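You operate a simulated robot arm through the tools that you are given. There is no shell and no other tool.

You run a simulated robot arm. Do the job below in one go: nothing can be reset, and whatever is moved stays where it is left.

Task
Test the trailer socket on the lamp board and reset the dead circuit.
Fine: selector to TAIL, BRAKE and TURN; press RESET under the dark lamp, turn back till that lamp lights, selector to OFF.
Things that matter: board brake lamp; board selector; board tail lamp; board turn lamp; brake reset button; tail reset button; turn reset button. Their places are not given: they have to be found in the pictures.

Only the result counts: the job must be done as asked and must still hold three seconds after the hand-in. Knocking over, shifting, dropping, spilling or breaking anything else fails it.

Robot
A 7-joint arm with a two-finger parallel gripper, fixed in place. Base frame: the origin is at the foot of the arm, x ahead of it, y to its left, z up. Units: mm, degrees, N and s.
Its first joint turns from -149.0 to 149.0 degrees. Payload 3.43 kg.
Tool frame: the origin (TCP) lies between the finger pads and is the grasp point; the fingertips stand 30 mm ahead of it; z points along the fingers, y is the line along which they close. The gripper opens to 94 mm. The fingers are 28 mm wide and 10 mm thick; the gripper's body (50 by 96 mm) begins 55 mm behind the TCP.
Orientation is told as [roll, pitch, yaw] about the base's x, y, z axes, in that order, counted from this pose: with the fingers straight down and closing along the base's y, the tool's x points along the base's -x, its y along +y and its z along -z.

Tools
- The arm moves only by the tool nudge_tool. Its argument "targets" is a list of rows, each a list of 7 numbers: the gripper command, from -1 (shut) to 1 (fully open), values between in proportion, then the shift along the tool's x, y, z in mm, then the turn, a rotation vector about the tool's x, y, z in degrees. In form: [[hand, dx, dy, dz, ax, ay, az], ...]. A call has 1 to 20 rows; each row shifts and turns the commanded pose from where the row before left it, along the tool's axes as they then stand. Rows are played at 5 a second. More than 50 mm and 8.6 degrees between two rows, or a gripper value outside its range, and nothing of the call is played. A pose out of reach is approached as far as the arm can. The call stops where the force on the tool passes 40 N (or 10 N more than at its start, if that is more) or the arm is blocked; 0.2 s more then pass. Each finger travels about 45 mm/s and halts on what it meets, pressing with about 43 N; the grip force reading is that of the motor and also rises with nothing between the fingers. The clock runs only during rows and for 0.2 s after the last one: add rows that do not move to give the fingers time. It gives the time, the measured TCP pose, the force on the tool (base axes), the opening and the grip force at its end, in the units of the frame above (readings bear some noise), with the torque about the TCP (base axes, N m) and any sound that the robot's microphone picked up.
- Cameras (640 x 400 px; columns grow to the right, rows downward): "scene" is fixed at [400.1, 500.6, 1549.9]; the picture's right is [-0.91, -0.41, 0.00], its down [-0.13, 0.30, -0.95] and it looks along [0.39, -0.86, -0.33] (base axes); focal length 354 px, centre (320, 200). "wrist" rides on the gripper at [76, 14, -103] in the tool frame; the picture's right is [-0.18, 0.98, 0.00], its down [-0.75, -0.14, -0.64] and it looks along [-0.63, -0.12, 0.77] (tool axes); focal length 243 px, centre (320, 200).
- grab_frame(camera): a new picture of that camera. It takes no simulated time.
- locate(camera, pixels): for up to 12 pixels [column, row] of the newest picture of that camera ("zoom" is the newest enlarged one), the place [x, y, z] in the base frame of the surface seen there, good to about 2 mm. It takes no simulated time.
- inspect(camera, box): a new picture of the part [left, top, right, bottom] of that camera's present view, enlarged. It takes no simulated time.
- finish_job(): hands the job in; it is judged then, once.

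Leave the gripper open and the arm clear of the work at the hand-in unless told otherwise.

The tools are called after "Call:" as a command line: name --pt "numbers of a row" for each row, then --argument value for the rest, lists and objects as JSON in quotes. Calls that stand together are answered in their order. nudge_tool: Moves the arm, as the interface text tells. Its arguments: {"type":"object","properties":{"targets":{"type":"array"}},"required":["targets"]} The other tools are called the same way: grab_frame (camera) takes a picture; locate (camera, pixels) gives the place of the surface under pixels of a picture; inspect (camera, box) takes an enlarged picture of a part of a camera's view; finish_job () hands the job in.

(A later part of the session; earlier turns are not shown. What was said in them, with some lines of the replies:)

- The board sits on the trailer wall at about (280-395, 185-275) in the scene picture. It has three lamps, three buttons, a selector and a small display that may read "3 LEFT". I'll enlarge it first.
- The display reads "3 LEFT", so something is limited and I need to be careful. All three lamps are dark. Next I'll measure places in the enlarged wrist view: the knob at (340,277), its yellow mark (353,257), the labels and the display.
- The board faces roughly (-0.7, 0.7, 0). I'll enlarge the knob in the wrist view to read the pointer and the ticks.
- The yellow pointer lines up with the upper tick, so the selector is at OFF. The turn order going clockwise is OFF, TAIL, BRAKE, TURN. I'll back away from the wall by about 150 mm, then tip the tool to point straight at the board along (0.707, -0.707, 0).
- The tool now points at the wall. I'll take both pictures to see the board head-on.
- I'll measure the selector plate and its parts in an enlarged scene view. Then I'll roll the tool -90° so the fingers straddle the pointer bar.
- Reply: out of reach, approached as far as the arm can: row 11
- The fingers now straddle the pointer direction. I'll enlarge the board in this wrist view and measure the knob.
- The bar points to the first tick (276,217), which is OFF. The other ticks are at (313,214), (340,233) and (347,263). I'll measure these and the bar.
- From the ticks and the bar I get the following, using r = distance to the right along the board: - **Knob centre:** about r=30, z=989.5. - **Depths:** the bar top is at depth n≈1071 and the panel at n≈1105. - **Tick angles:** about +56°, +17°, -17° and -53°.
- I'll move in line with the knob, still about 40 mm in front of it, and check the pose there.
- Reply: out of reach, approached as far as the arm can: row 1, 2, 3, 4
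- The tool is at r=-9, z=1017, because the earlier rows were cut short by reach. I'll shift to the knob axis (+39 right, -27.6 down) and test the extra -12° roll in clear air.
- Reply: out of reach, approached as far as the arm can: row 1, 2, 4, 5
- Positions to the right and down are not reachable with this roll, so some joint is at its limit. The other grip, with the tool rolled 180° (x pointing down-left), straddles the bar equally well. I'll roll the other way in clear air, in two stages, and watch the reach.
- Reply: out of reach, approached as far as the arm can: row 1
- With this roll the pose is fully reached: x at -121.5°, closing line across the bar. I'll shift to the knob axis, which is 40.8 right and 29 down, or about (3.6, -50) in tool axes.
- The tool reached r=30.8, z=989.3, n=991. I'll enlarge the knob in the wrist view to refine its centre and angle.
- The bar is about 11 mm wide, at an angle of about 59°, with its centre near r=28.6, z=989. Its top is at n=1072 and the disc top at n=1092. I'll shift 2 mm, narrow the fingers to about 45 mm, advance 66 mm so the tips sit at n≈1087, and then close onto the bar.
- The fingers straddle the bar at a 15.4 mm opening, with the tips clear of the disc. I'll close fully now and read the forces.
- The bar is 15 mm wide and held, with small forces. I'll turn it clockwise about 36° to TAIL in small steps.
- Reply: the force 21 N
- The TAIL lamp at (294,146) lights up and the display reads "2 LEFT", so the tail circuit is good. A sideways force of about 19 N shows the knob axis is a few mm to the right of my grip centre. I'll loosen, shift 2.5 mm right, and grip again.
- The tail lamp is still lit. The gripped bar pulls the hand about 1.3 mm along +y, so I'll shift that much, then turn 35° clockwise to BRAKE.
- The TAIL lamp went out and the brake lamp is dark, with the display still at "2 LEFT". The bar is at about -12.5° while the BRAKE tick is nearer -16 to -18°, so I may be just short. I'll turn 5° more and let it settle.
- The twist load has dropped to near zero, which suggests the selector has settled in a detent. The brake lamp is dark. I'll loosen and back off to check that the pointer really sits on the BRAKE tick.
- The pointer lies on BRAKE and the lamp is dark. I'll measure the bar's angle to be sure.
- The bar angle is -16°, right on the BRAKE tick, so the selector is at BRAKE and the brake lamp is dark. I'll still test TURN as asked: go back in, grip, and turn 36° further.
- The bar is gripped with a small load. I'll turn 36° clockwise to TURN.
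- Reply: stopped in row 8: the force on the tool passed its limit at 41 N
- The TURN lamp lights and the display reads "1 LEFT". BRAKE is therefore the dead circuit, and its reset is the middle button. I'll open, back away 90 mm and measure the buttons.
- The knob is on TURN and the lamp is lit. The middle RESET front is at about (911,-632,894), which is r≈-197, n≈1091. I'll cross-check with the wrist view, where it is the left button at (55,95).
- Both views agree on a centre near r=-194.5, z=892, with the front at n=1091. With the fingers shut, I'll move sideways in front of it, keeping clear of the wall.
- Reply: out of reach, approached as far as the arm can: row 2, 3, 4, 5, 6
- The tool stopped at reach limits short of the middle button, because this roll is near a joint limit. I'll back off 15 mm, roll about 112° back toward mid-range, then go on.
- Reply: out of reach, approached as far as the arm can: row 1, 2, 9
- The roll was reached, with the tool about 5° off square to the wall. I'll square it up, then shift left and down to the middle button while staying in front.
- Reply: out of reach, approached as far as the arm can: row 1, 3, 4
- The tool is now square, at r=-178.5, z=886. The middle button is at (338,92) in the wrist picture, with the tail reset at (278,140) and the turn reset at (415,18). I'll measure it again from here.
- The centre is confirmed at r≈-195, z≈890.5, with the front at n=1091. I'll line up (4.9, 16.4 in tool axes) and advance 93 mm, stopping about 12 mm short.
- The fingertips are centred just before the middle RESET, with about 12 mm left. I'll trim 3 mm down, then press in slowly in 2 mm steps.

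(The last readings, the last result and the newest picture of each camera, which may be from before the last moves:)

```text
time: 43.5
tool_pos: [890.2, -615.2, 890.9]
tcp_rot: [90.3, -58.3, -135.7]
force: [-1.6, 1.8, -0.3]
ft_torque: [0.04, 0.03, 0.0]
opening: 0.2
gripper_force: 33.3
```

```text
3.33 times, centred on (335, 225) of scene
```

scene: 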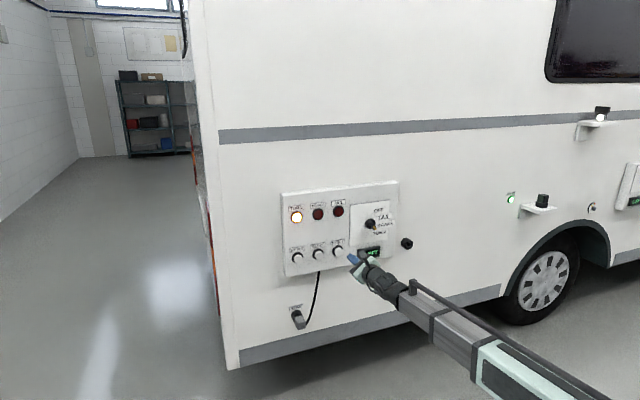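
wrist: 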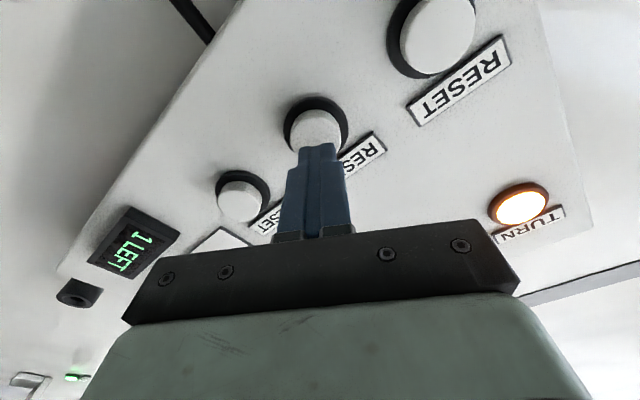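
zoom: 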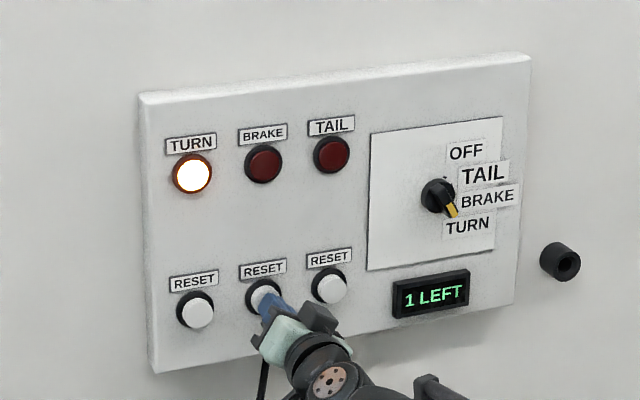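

The force of about 2.4 N along the wall normal means the button has just been touched. I'll press on in small steps.

Call:
nudge_tool --pt "-1 0 0 1.5 0 0 0" --pt "-1 0 0 1.5 0 0 0" --pt "-1 0 0 1.5 0 0 0" --pt "-1 0 0 0 0 0 0"

Call:
inspect --camera "scene" --box '[255, 165, 415, 285]'

```text
time: 44.5
tool_pos: [893.8, -617.6, 889.4]
tcp_rot: [90.4, -58.4, -135.6]
force: [-11.7, 16.3, -3.1]
ft_torque: [0.09, 0.1, 0.17]
opening: 0.0
gripper_force: 33.3
heard: click
```

```text
3.33 times, centred on (335, 225) of scene
```

zoom: 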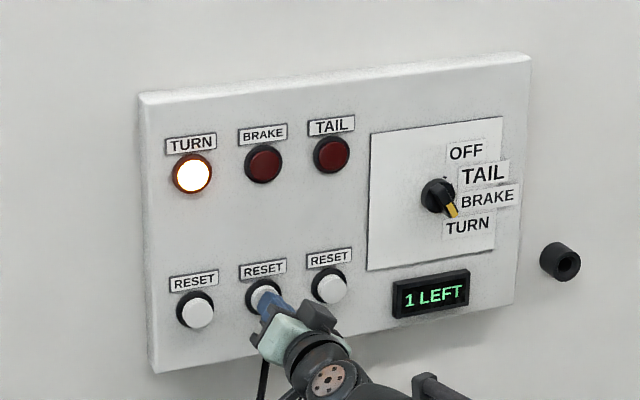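

I heard a click, so the brake reset is pressed. I'll back straight off 100 mm.

Call:
nudge_tool --pt "-1 0 0 -20 0 0 0" --pt "-1 0 0 -40 0 0 0" --pt "-1 0 0 -40 0 0 0" --pt "-1 0 0 0 0 0 0" --pt "-1 0 0 0 0 0 0"

Call:
inspect --camera "scene" --box '[255, 165, 415, 285]'

```text
time: 45.7
tool_pos: [824.7, -548.1, 888.4]
tcp_rot: [90.2, -58.4, -135.7]
force: [0.0, -0.5, -0.6]
ft_torque: [-0.04, 0.03, -0.02]
opening: 0.1
gripper_force: 32.6
```

```text
3.33 times, centred on (335, 225) of scene
```

zoom: 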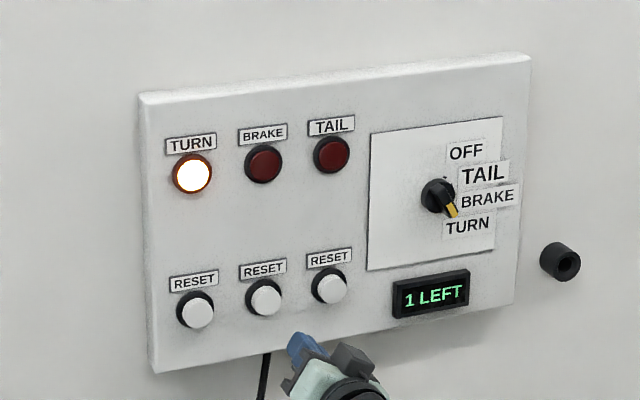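

The button is released and everything else is unchanged. I'll move back to the knob axis at the same stand-off, using the mid-range roll.

Call:
nudge_tool --pt "-1 -33.9 -23 0 0 0 0" --pt "-1 -33.9 -23 0 0 0 0" --pt "-1 -33.9 -23 0 0 0 0" --pt "-1 -33.9 -23 0 0 0 0" --pt "-1 -33.9 -23 0 0 0 0" --pt "-1 -33.9 -23 0 0 0 0" --pt "-1 0 0 0 0 0 0" --pt "-1 0 0 0 0 0 0"

```text
time: 47.5
tool_pos: [663.8, -705.0, 990.4]
tcp_rot: [90.3, -58.3, -135.8]
force: [0.5, 0.4, -0.4]
ft_torque: [0.0, -0.01, 0.03]
opening: 0.0
gripper_force: 32.9
```

Back in line with the knob. I'll roll +112° to match the bar at TURN, with the fingers opened to about 45 mm, and then look.

Call:
nudge_tool --pt "0 0 0 0 -0.6 0.4 0" --pt "0 0 0 0 0 0 8" --pt "0 0 0 0 0 0 8" --pt "0 0 0 0 0 0 8" --pt "0 0 0 0 0 0 8" --pt "0 0 0 0 0 0 8" --pt "0 0 0 0 0 0 8" --pt "0 0 0 0 0 0 8" --pt "0 0 0 0 0 0 8" --pt "0 0 0 0 0 0 8" --pt "0 0 0 0 0 0 8" --pt "0 0 0 0 0 0 8" --pt "0 0 0 0 0 0 8" --pt "0 0 0 0 0 0 8" --pt "0 0 0 0 0 0 8" --pt "0 0 0 0 0 0 0" --pt "0 0 0 0 0 0 0"

Call:
grab_frame --camera "wrist"

```text
time: 51.1
tool_pos: [684.4, -683.6, 958.7]
tcp_rot: [90.9, 53.5, -134.6]
force: [-0.8, 0.3, 0.4]
ft_torque: [0.01, -0.02, 0.04]
opening: 47.1
gripper_force: 0.1
out of reach, approached as far as the arm can: row 11, 12, 13, 14, 15
```

```text
taken
```

wrist: 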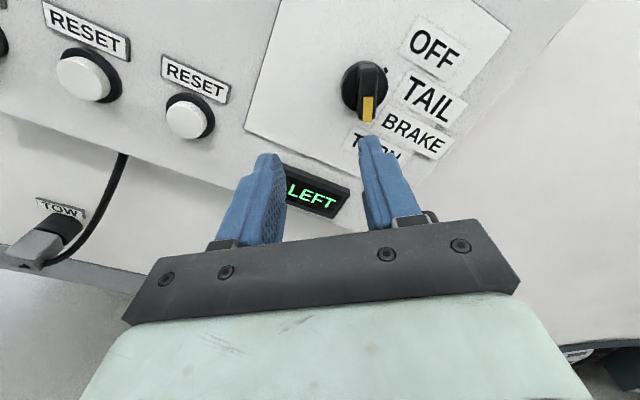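

Near the end of the roll the pose drifted to r=-0.6, z=959, at a reach limit. Closer to the wall this roll worked before, so I'll move forward 40 mm, which is still clear of the bar, and shift back to the axis.

Call:
nudge_tool --pt "0 0 0 20 0 0 0" --pt "0 0 0 20 0 0 0" --pt "0 3.75 20.9 0 0 0 0" --pt "0 3.75 20.9 0 0 0 0" --pt "0 0 0 0 0 0 0" --pt "0 0 0 0 0 0 0"

```text
time: 52.5
tool_pos: [710.9, -718.1, 978.9]
tcp_rot: [91.5, 53.5, -134.9]
force: [0.0, -0.2, -0.4]
ft_torque: [0.01, 0.0, 0.03]
opening: 47.1
gripper_force: 0.1
out of reach, approached as far as the arm can: row 3, 4
```

It is still short of the axis (r=5, z=979). I'll roll back 72° where reach is good, set the axis position at n≈1025, then roll forward again from there.

Call:
nudge_tool --pt "0 0 0 0 0 0 -8" --pt "0 0 0 0 0 0 -8" --pt "0 0 0 0 0 0 -8" --pt "0 0 0 0 0 0 -8" --pt "0 0 0 0 0 0 -8" --pt "0 0 0 0 0 0 -8" --pt "0 0 0 0 0 0 -8" --pt "0 0 0 0 0 0 -8" --pt "0 0 0 0 0 0 -8" --pt "0 0 0 0 0 0 0" --pt "0 0 0 0 0 0 0"

```text
time: 54.9
tool_pos: [713.5, -716.5, 973.9]
tcp_rot: [90.2, -18.5, -134.8]
force: [-0.5, -0.8, 0.4]
ft_torque: [0.02, -0.04, 0.02]
opening: 46.7
gripper_force: 0.1
out of reach, approached as far as the arm can: row 1, 2
```

Full reach is back. I'll shift to the axis (-30.5, 6.5) and forward 14 mm.

Call:
nudge_tool --pt "0 -30.5 6.5 0 0 0 0" --pt "0 0 0 14 0 0 0" --pt "0 0 0 0 0 0 0" --pt "0 0 0 0 0 0 0"

Call:
grab_frame --camera "wrist"

```text
time: 55.9
tool_pos: [705.6, -745.8, 988.7]
tcp_rot: [90.2, -18.4, -134.8]
force: [0.2, 0.7, -0.9]
ft_torque: [0.02, 0.0, -0.02]
opening: 47.1
gripper_force: 0.1
```

```text
taken
```

wrist: 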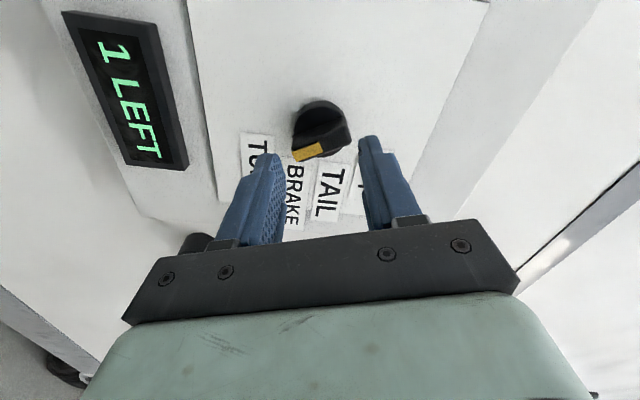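

On axis at n=1026. I'll roll forward 70° here and watch the reach.

Call:
nudge_tool --pt "0 0 0 0 0 0 7" --pt "0 0 0 0 0 0 7" --pt "0 0 0 0 0 0 7" --pt "0 0 0 0 0 0 7" --pt "0 0 0 0 0 0 7" --pt "0 0 0 0 0 0 7" --pt "0 0 0 0 0 0 7" --pt "0 0 0 0 0 0 7" --pt "0 0 0 0 0 0 7" --pt "0 0 0 0 0 0 7" --pt "0 0 0 0 0 0 0" --pt "0 0 0 0 0 0 0"

Call:
grab_frame --camera "wrist"

```text
time: 58.5
tool_pos: [723.1, -725.2, 958.7]
tcp_rot: [90.9, 51.6, -134.8]
force: [-0.3, -0.1, -0.1]
ft_torque: [0.04, -0.02, -0.03]
opening: 47.1
gripper_force: 0.1
out of reach, approached as far as the arm can: row 5, 6, 7, 8, 9, 10
```

```text
taken
```

wrist: 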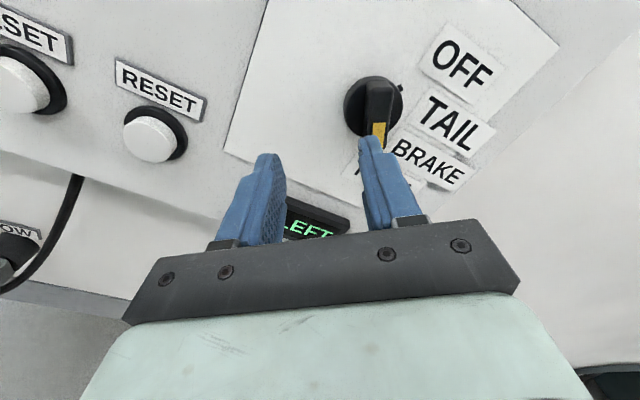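

This roll is limited here. The bar can just as well be held with the hand flipped 180° (x at about -53°), and turning back to BRAKE moves away from the limits. I'll back off 20 mm and roll -180° in two calls.

Call:
nudge_tool --pt "0 0 0 -20 0 0 0" --pt "0 0 0 0 0 0 -8.5" --pt "0 0 0 0 0 0 -8.5" --pt "0 0 0 0 0 0 -8.5" --pt "0 0 0 0 0 0 -8.5" --pt "0 0 0 0 0 0 -8.5" --pt "0 0 0 0 0 0 -8.5" --pt "0 0 0 0 0 0 -8.5" --pt "0 0 0 0 0 0 -8.5" --pt "0 0 0 0 0 0 -8.5" --pt "0 0 0 0 0 0 -8.5" --pt "0 0 0 0 0 0 -8.5" --pt "0 0 0 0 0 0 0"

Call:
nudge_tool --pt "0 0 0 0 0 0 -8.5" --pt "0 0 0 0 0 0 -8.5" --pt "0 0 0 0 0 0 -8.5" --pt "0 0 0 0 0 0 -8.5" --pt "0 0 0 0 0 0 -8.5" --pt "0 0 0 0 0 0 -8.5" --pt "0 0 0 0 0 0 -8.5" --pt "0 0 0 0 0 0 -8.5" --pt "0 0 0 0 0 0 -8.5" --pt "0 0 0 0 0 0 -8.5" --pt "0 0 0 0 0 0 0" --pt "0 0 0 0 0 0 0"

```text
time: 61.3
tool_pos: [711.2, -710.2, 958.1]
tcp_rot: [90.2, -41.9, -134.8]
force: [0.6, -0.1, -0.2]
ft_torque: [0.04, 0.04, 0.01]
opening: 47.0
gripper_force: 0.0
out of reach, approached as far as the arm can: row 1
```

```text
time: 63.9
tool_pos: [710.1, -709.2, 958.0]
tcp_rot: [-90.2, -53.0, 45.4]
force: [0.3, 0.4, -0.4]
ft_torque: [0.01, 0.0, -0.01]
opening: 47.1
gripper_force: 0.0
```

The flipped roll (x at -53°) is fully reached. I'll shift to the axis (-7.6, -42.8) and look.

Call:
nudge_tool --pt "0 -3.8 -21.4 0 0 0 0" --pt "0 -3.8 -21.4 0 0 0 0" --pt "0 0 0 0 0 0 0" --pt "0 0 0 0 0 0 0"

Call:
grab_frame --camera "wrist"

```text
time: 64.9
tool_pos: [688.6, -730.4, 988.9]
tcp_rot: [-90.2, -53.2, 45.5]
force: [0.3, 0.6, -0.1]
ft_torque: [-0.03, 0.04, 0.01]
opening: 46.9
gripper_force: 0.1
```

```text
taken
```

wrist: 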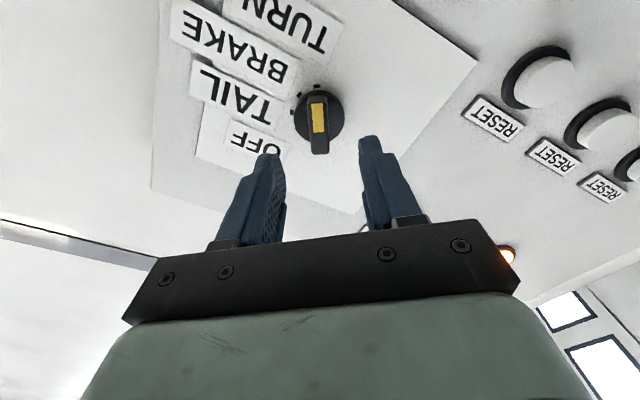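

On axis, with the bar between the fingers. Before gripping, I'll test in clear air that the 36° counter-clockwise turn to BRAKE is reachable.

Call:
nudge_tool --pt "0 0 0 0 0 0 -8" --pt "0 0 0 0 0 0 -8" --pt "0 0 0 0 0 0 -8" --pt "0 0 0 0 0 0 -8" --pt "0 0 0 0 0 0 -8" --pt "0 0 0 0 0 0 0" --pt "0 0 0 0 0 0 0"

```text
time: 66.5
tool_pos: [690.0, -731.0, 990.1]
tcp_rot: [-90.1, -12.9, 45.3]
force: [-0.4, -0.6, -0.7]
ft_torque: [-0.02, 0.04, -0.01]
opening: 47.1
gripper_force: 0.1
```

That's reachable. I'll roll back +40°, advance 52 mm with the fingers narrowed, and grip.

Call:
nudge_tool --pt "0 0 0 0 0 0 8" --pt "0 0 0 0 0 0 8" --pt "0 0 0 0 0 0 8" --pt "0 0 0 0 0 0 8" --pt "0 0 0 0 0 0 8" --pt "-0.2 0 0 0 0 0 0" --pt "-0.2 0 0 20 0 0 0" --pt "-0.2 0 0 20 0 0 0" --pt "-0.4 0 0 11 0 0 0" --pt "-0.5 0 0 0 0 0 0" --pt "-0.5 0 0 0 0 0 0"

Call:
inspect --camera "wrist" --box '[200, 50, 440, 250]'

```text
time: 68.9
tool_pos: [725.3, -765.7, 988.5]
tcp_rot: [-90.3, -53.1, 45.6]
force: [0.6, -0.6, 0.7]
ft_torque: [0.01, 0.0, -0.02]
opening: 23.7
gripper_force: 0.0
```

```text
2.00 times, centred on (320, 150) of wrist
```

zoom: 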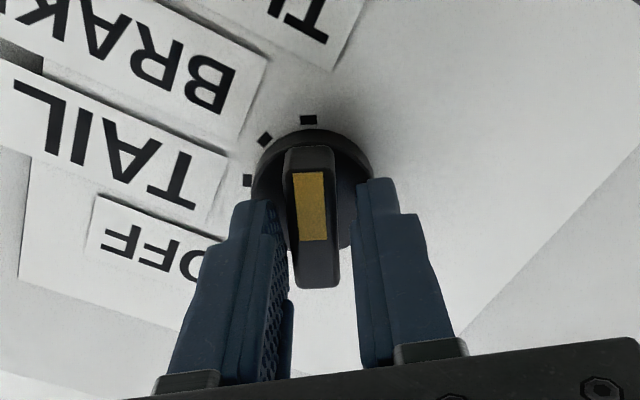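

The bar sits slightly toward the left finger. I'll shift -1.6 mm in y, grip and read.

Call:
nudge_tool --pt "-0.5 0 -1.6 0 0 0 0" --pt "-1 0 0 0 0 0 0" --pt "-1 0 0 0 0 0 0" --pt "-1 0 0 0 0 0 0"

Call:
inspect --camera "scene" --box '[255, 165, 415, 285]'

```text
time: 69.9
tool_pos: [724.6, -768.7, 989.6]
tcp_rot: [-90.4, -53.1, 45.5]
force: [-0.9, -5.8, 10.6]
ft_torque: [-0.16, -0.23, -0.16]
opening: 15.2
gripper_force: 44.8
```

```text
3.33 times, centred on (335, 225) of scene
```

zoom: 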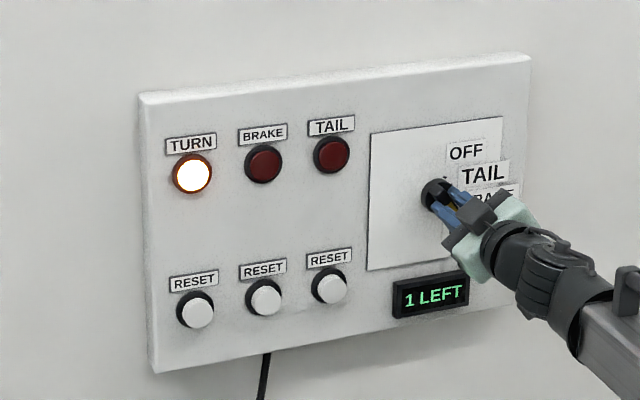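

Gripped, with a 10 N sideways pull, so I'll trim another -0.8 mm. Then I'll turn 36.5° counter-clockwise to BRAKE.

Call:
nudge_tool --pt "-1 0 -0.8 0 0 0 0" --pt "-1 0 0 0 0 0 -6" --pt "-1 0 0 0 0 0 -6" --pt "-1 0 0 0 0 0 -6" --pt "-1 0 0 0 0 0 -6" --pt "-1 0 0 0 0 0 -6" --pt "-1 0 0 0 0 0 -6.5" --pt "-1 0 0 0 0 0 0" --pt "-1 0 0 0 0 0 0"

Call:
inspect --camera "scene" --box '[255, 165, 415, 285]'

```text
time: 72.0
tool_pos: [722.2, -767.9, 990.1]
tcp_rot: [-90.1, -16.6, 45.1]
force: [-1.1, -1.7, -0.1]
ft_torque: [-0.13, -0.14, 0.54]
opening: 14.9
gripper_force: 44.6
stopped in row 9: the force on the tool passed its limit at 41 N (the readings are from after the stop); the commanded pose is now the measured one
```

```text
3.33 times, centred on (335, 225) of scene
```

zoom: 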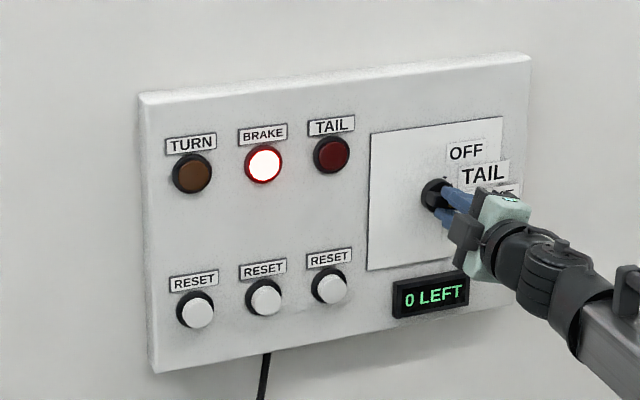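

The BRAKE lamp lights and the display reads "0 LEFT". Only OFF remains, two steps counter-clockwise. I'll release, back off 50 mm and test how far this roll can go in clear air.

Call:
nudge_tool --pt "-0.4 0 0 0 0 0 0" --pt "-0.4 0 0 0 0 0 0" --pt "-0.3 0 0 -25 0 0 0" --pt "-0.2 0 0 -25 0 0 0" --pt "0 0 0 0 0 0 0" --pt "0 0 0 0 0 0 -8" --pt "0 0 0 0 0 0 -8" --pt "0 0 0 0 0 0 -8" --pt "0 0 0 0 0 0 -8" --pt "0 0 0 0 0 0 -5" --pt "0 0 0 0 0 0 0" --pt "0 0 0 0 0 0 0"

Call:
inspect --camera "scene" --box '[255, 165, 415, 285]'

```text
time: 74.5
tool_pos: [688.7, -731.9, 991.2]
tcp_rot: [-90.2, 20.6, 45.2]
force: [-1.0, -0.1, 0.2]
ft_torque: [0.0, 0.0, 0.01]
opening: 46.9
gripper_force: 0.0
```

```text
3.33 times, centred on (335, 225) of scene
```

zoom: 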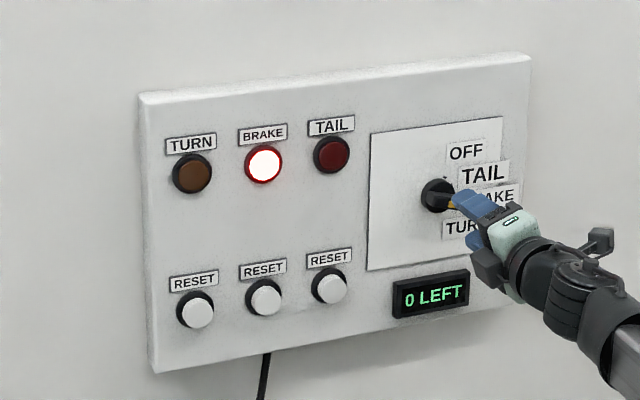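

TAIL's angle is reachable with this roll and the brake lamp stays lit. I'll roll back to the bar, go in, narrow and grip.

Call:
nudge_tool --pt "0 0 0 0 0 0 8" --pt "0 0 0 0 0 0 8" --pt "0 0 0 0 0 0 8" --pt "0 0 0 0 0 0 8" --pt "-0.2 0 0 0 0 0 5" --pt "-0.2 0 0 0 0 0 0" --pt "-0.2 0 0 25 0 0 0" --pt "-0.4 0 0 25 0 0 0" --pt "-0.5 0 0 0 0 0 0" --pt "-0.5 0 0 0 0 0 0"

Call:
inspect --camera "wrist" --box '[200, 50, 440, 250]'

```text
time: 76.8
tool_pos: [726.3, -767.8, 990.1]
tcp_rot: [-90.1, -16.6, 45.2]
force: [0.4, 0.2, -0.1]
ft_torque: [-0.05, 0.02, -0.04]
opening: 23.6
gripper_force: 0.1
```

```text
2.00 times, centred on (320, 150) of wrist
```

zoom: 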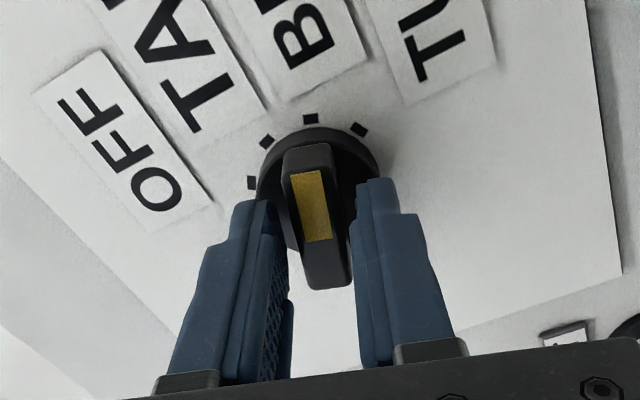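

The bar is between the fingers. I'll grip and read the forces.

Call:
nudge_tool --pt "-1 0 0 0 0 0 0" --pt "-1 0 0 0 0 0 0" --pt "-1 0 0 0 0 0 0"

Call:
inspect --camera "scene" --box '[255, 165, 415, 285]'

```text
time: 77.5
tool_pos: [725.6, -767.3, 990.6]
tcp_rot: [-90.1, -16.5, 45.2]
force: [0.8, -0.5, 1.5]
ft_torque: [-0.01, -0.01, -0.05]
opening: 15.1
gripper_force: 44.9
```

```text
3.33 times, centred on (335, 225) of scene
```

zoom: 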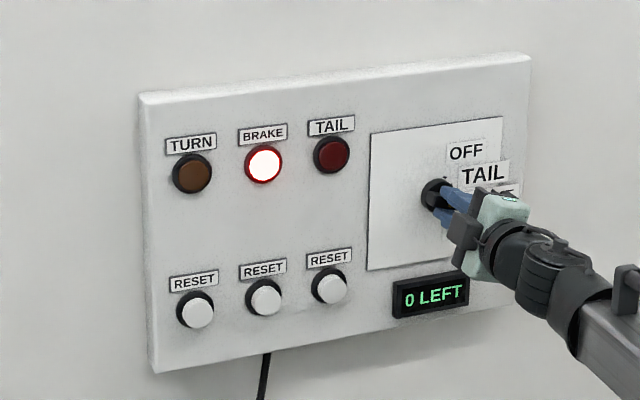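

It is well centred, with forces near zero. I'll turn 37° counter-clockwise to TAIL.

Call:
nudge_tool --pt "-1 0 0 0 0 0 -6" --pt "-1 0 0 0 0 0 -6" --pt "-1 0 0 0 0 0 -6" --pt "-1 0 0 0 0 0 -6" --pt "-1 0 0 0 0 0 -6" --pt "-1 0 0 0 0 0 -7" --pt "-1 0 0 0 0 0 0" --pt "-1 0 0 0 0 0 0"

Call:
inspect --camera "scene" --box '[255, 165, 415, 285]'

```text
time: 79.3
tool_pos: [726.2, -766.7, 989.7]
tcp_rot: [-90.1, 20.5, 45.2]
force: [19.2, -16.6, 5.5]
ft_torque: [0.17, 0.15, 0.78]
opening: 15.0
gripper_force: 44.8
```

```text
3.33 times, centred on (335, 225) of scene
```

zoom: 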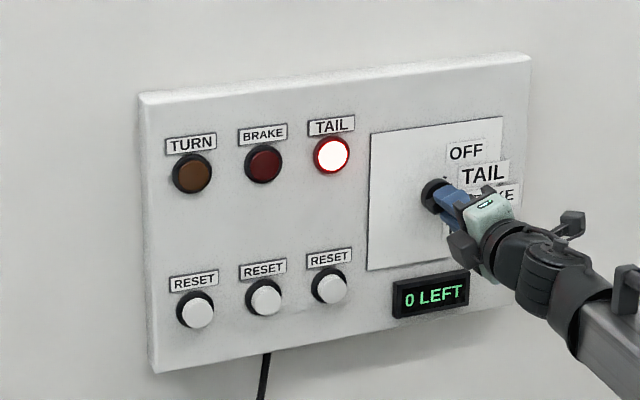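

TAIL is lit, so the selector is at TAIL with one step to OFF. I'll release, back off 50 mm, and roll +180° to the grip that can reach OFF.

Call:
nudge_tool --pt "-0.4 0 0 0 0 0 0" --pt "-0.4 0 0 0 0 0 0" --pt "-0.3 0 0 -25 0 0 0" --pt "-0.2 0 0 -25 0 0 0" --pt "0 0 0 -10 0 0 0" --pt "0 0 0 0 0 0 8.5" --pt "0 0 0 0 0 0 8.5" --pt "0 0 0 0 0 0 8.5" --pt "0 0 0 0 0 0 8.5" --pt "0 0 0 0 0 0 8.5" --pt "0 0 0 0 0 0 8.5" --pt "0 0 0 0 0 0 8.5" --pt "0 0 0 0 0 0 8.5" --pt "0 0 0 0 0 0 8.5" --pt "0 0 0 0 0 0 8.5" --pt "0 0 0 0 0 0 5" --pt "0 0 0 0 0 0 0"

Call:
nudge_tool --pt "0 0 0 0 0 0 8.5" --pt "0 0 0 0 0 0 8.5" --pt "0 0 0 0 0 0 8.5" --pt "0 0 0 0 0 0 8.5" --pt "0 0 0 0 0 0 8.5" --pt "0 0 0 0 0 0 8.5" --pt "0 0 0 0 0 0 8.5" --pt "0 0 0 0 0 0 8.5" --pt "0 0 0 0 0 0 8.5" --pt "0 0 0 0 0 0 8.5" --pt "0 0 0 0 0 0 5" --pt "0 0 0 0 0 0 0" --pt "0 0 0 0 0 0 0"

Call:
inspect --camera "wrist" --box '[240, 50, 400, 160]'

Call:
locate --camera "zoom" --pixels '[[310, 200], [320, 250], [335, 350]]'

```text
time: 83.0
tool_pos: [682.1, -725.7, 989.0]
tcp_rot: [-90.2, -69.7, 45.4]
force: [-0.3, -0.3, -0.4]
ft_torque: [0.04, 0.0, 0.02]
opening: 47.0
gripper_force: 0.0
```

```text
time: 85.8
tool_pos: [682.1, -726.5, 988.8]
tcp_rot: [90.1, -20.5, -134.8]
force: [0.3, 0.4, -0.1]
ft_torque: [0.0, -0.03, 0.0]
opening: 47.1
gripper_force: 0.0
```

```text
3.64 times, centred on (320, 105) of wrist
```

zoom: 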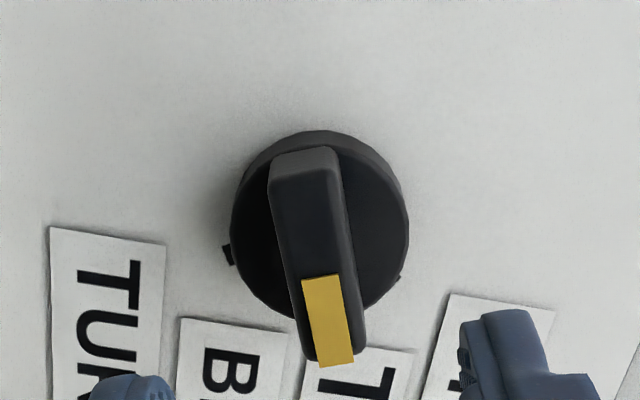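

```text
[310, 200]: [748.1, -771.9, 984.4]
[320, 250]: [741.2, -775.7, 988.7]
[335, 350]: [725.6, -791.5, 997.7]
```

The bar at TAIL is at about 23° and the tool matches. I'll trim (1.5, 1.8) with a -2° roll, advance 59 mm and grip.

Call:
nudge_tool --pt "-0.2 1.5 1.8 0 0 0 -2" --pt "-0.2 0 0 0 0 0 0" --pt "-0.2 0 0 20 0 0 0" --pt "-0.2 0 0 20 0 0 0" --pt "-0.4 0 0 18 0 0 0" --pt "-0.5 0 0 0 0 0 0" --pt "-0.5 0 0 0 0 0 0" --pt "-1 0 0 0 0 0 0" --pt "-1 0 0 0 0 0 0" --pt "-1 0 0 0 0 0 0"

Call:
inspect --camera "scene" --box '[255, 165, 415, 285]'

```text
time: 88.0
tool_pos: [725.0, -766.7, 990.2]
tcp_rot: [90.0, -22.5, -134.9]
force: [-8.8, 0.5, -19.9]
ft_torque: [0.34, 0.33, -0.37]
opening: 15.2
gripper_force: 44.9
```

```text
3.33 times, centred on (335, 225) of scene
```

zoom: 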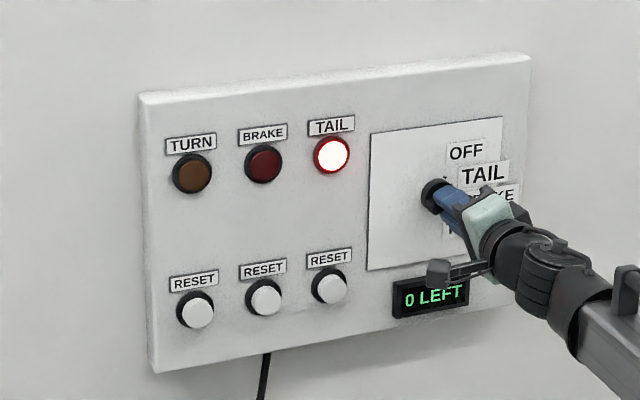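

The bar pulls the hand about -1.6 mm in y. I'll trim that, then turn 36.5° counter-clockwise to OFF.

Call:
nudge_tool --pt "-1 0 -1.6 0 0 0 0" --pt "-1 0 0 0 0 0 -6" --pt "-1 0 0 0 0 0 -6" --pt "-1 0 0 0 0 0 -6" --pt "-1 0 0 0 0 0 -6" --pt "-1 0 0 0 0 0 -6" --pt "-1 0 0 0 0 0 -6.5" --pt "-1 0 0 0 0 0 0" --pt "-1 0 0 0 0 0 0"

Call:
inspect --camera "scene" --box '[255, 165, 415, 285]'

```text
time: 89.8
tool_pos: [725.4, -766.6, 989.6]
tcp_rot: [90.1, -59.1, -134.9]
force: [1.9, -5.8, -2.6]
ft_torque: [0.25, 0.19, 0.07]
opening: 15.0
gripper_force: 44.9
stopped in row 9: the force on the tool passed its limit at 41 N (the readings are from after the stop); the commanded pose is now the measured one
```

```text
3.33 times, centred on (335, 225) of scene
```

zoom: 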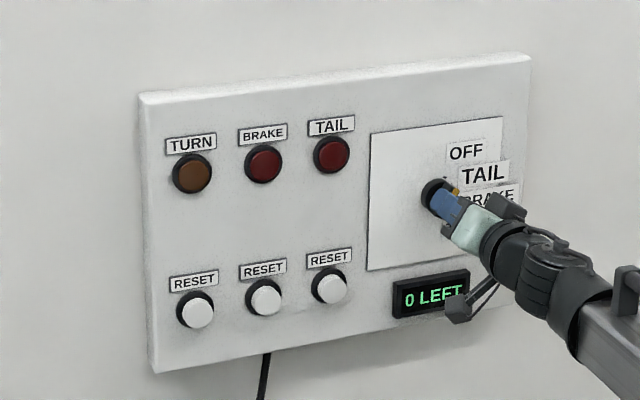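

All lamps are now dark and the bar is at the OFF angle. I'll release, back off 150 mm with the gripper open, and check the pointer.

Call:
nudge_tool --pt "-0.4 0 0 0 0 0 0" --pt "-0.4 0 0 0 0 0 0" --pt "-0.3 0 0 -25 0 0 0" --pt "0 0 0 -25 0 0 0" --pt "0.5 0 0 -30 0 0 0" --pt "1 0 0 -35 0 0 0" --pt "1 0 0 -35 0 0 0" --pt "1 0 0 0 0 0 0" --pt "1 0 0 0 0 0 0" --pt "1 0 0 0 0 0 0"

Call:
grab_frame --camera "wrist"

Call:
grab_frame --camera "scene"

Call:
inspect --camera "scene" --box '[275, 175, 415, 275]'

```text
time: 92.0
tool_pos: [616.6, -659.1, 992.9]
tcp_rot: [90.2, -59.2, -135.2]
force: [0.9, -0.2, 0.6]
ft_torque: [0.0, 0.02, 0.0]
opening: 93.8
gripper_force: 0.0
```

```text
taken
```

wrist: 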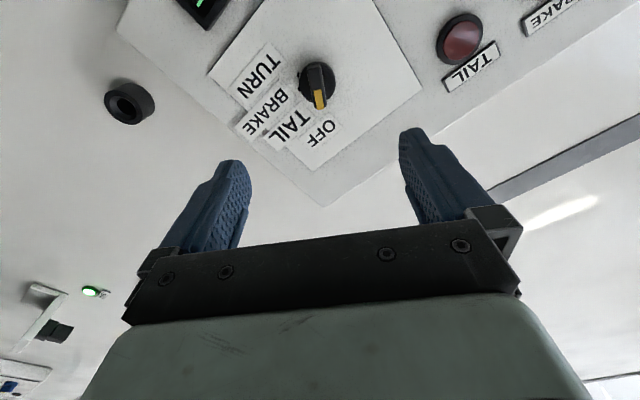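

```text
taken
```

scene: 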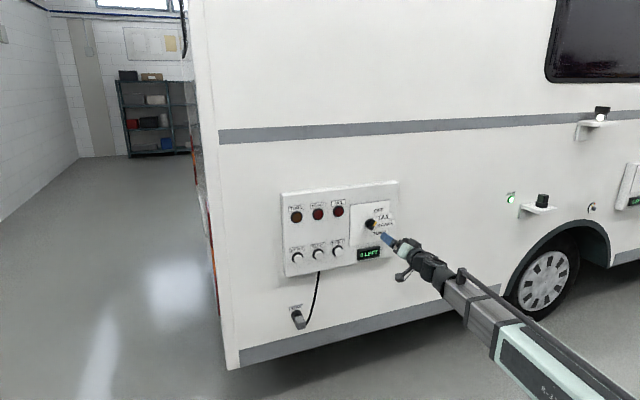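

```text
4.00 times, centred on (345, 225) of scene
```

zoom: 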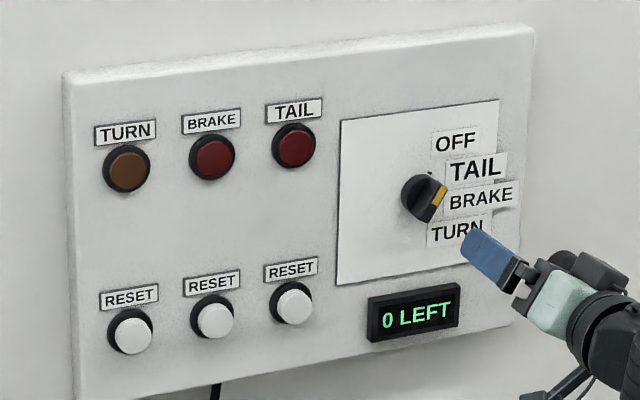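

The pointer is back on OFF, all the lamps are dark and the display reads "0 LEFT". The gripper is open and well clear, and nothing else has moved. I'll hand in the job.

Call:
finish_job

```text
The job is handed in.
```

The trailer socket is tested, and the dead circuit, BRAKE, is reset and working. I've handed the job in, but no result has come back yet.

| Selector | First test | After reset |
|---|---|---|
| TAIL | lit | lit while turning back to OFF |
| BRAKE | dark | lit |
| TURN | lit | not retested |

- **Reset:** I pressed the middle RESET button, under the BRAKE lamp, and heard it click. Turning the selector back to BRAKE then lit that lamp.
- **How it was left:** the selector is at OFF, all three lamps are dark and the display reads "0 LEFT". The gripper is open and clear of the board, and I saw nothing else moved in the last pictures.
- **Force stops:** the arm stopped on its 40 N force limit three times while turning the selector: going to TURN, back to BRAKE and back to OFF. Each time the selector had already reached its position, and I saw no damage.
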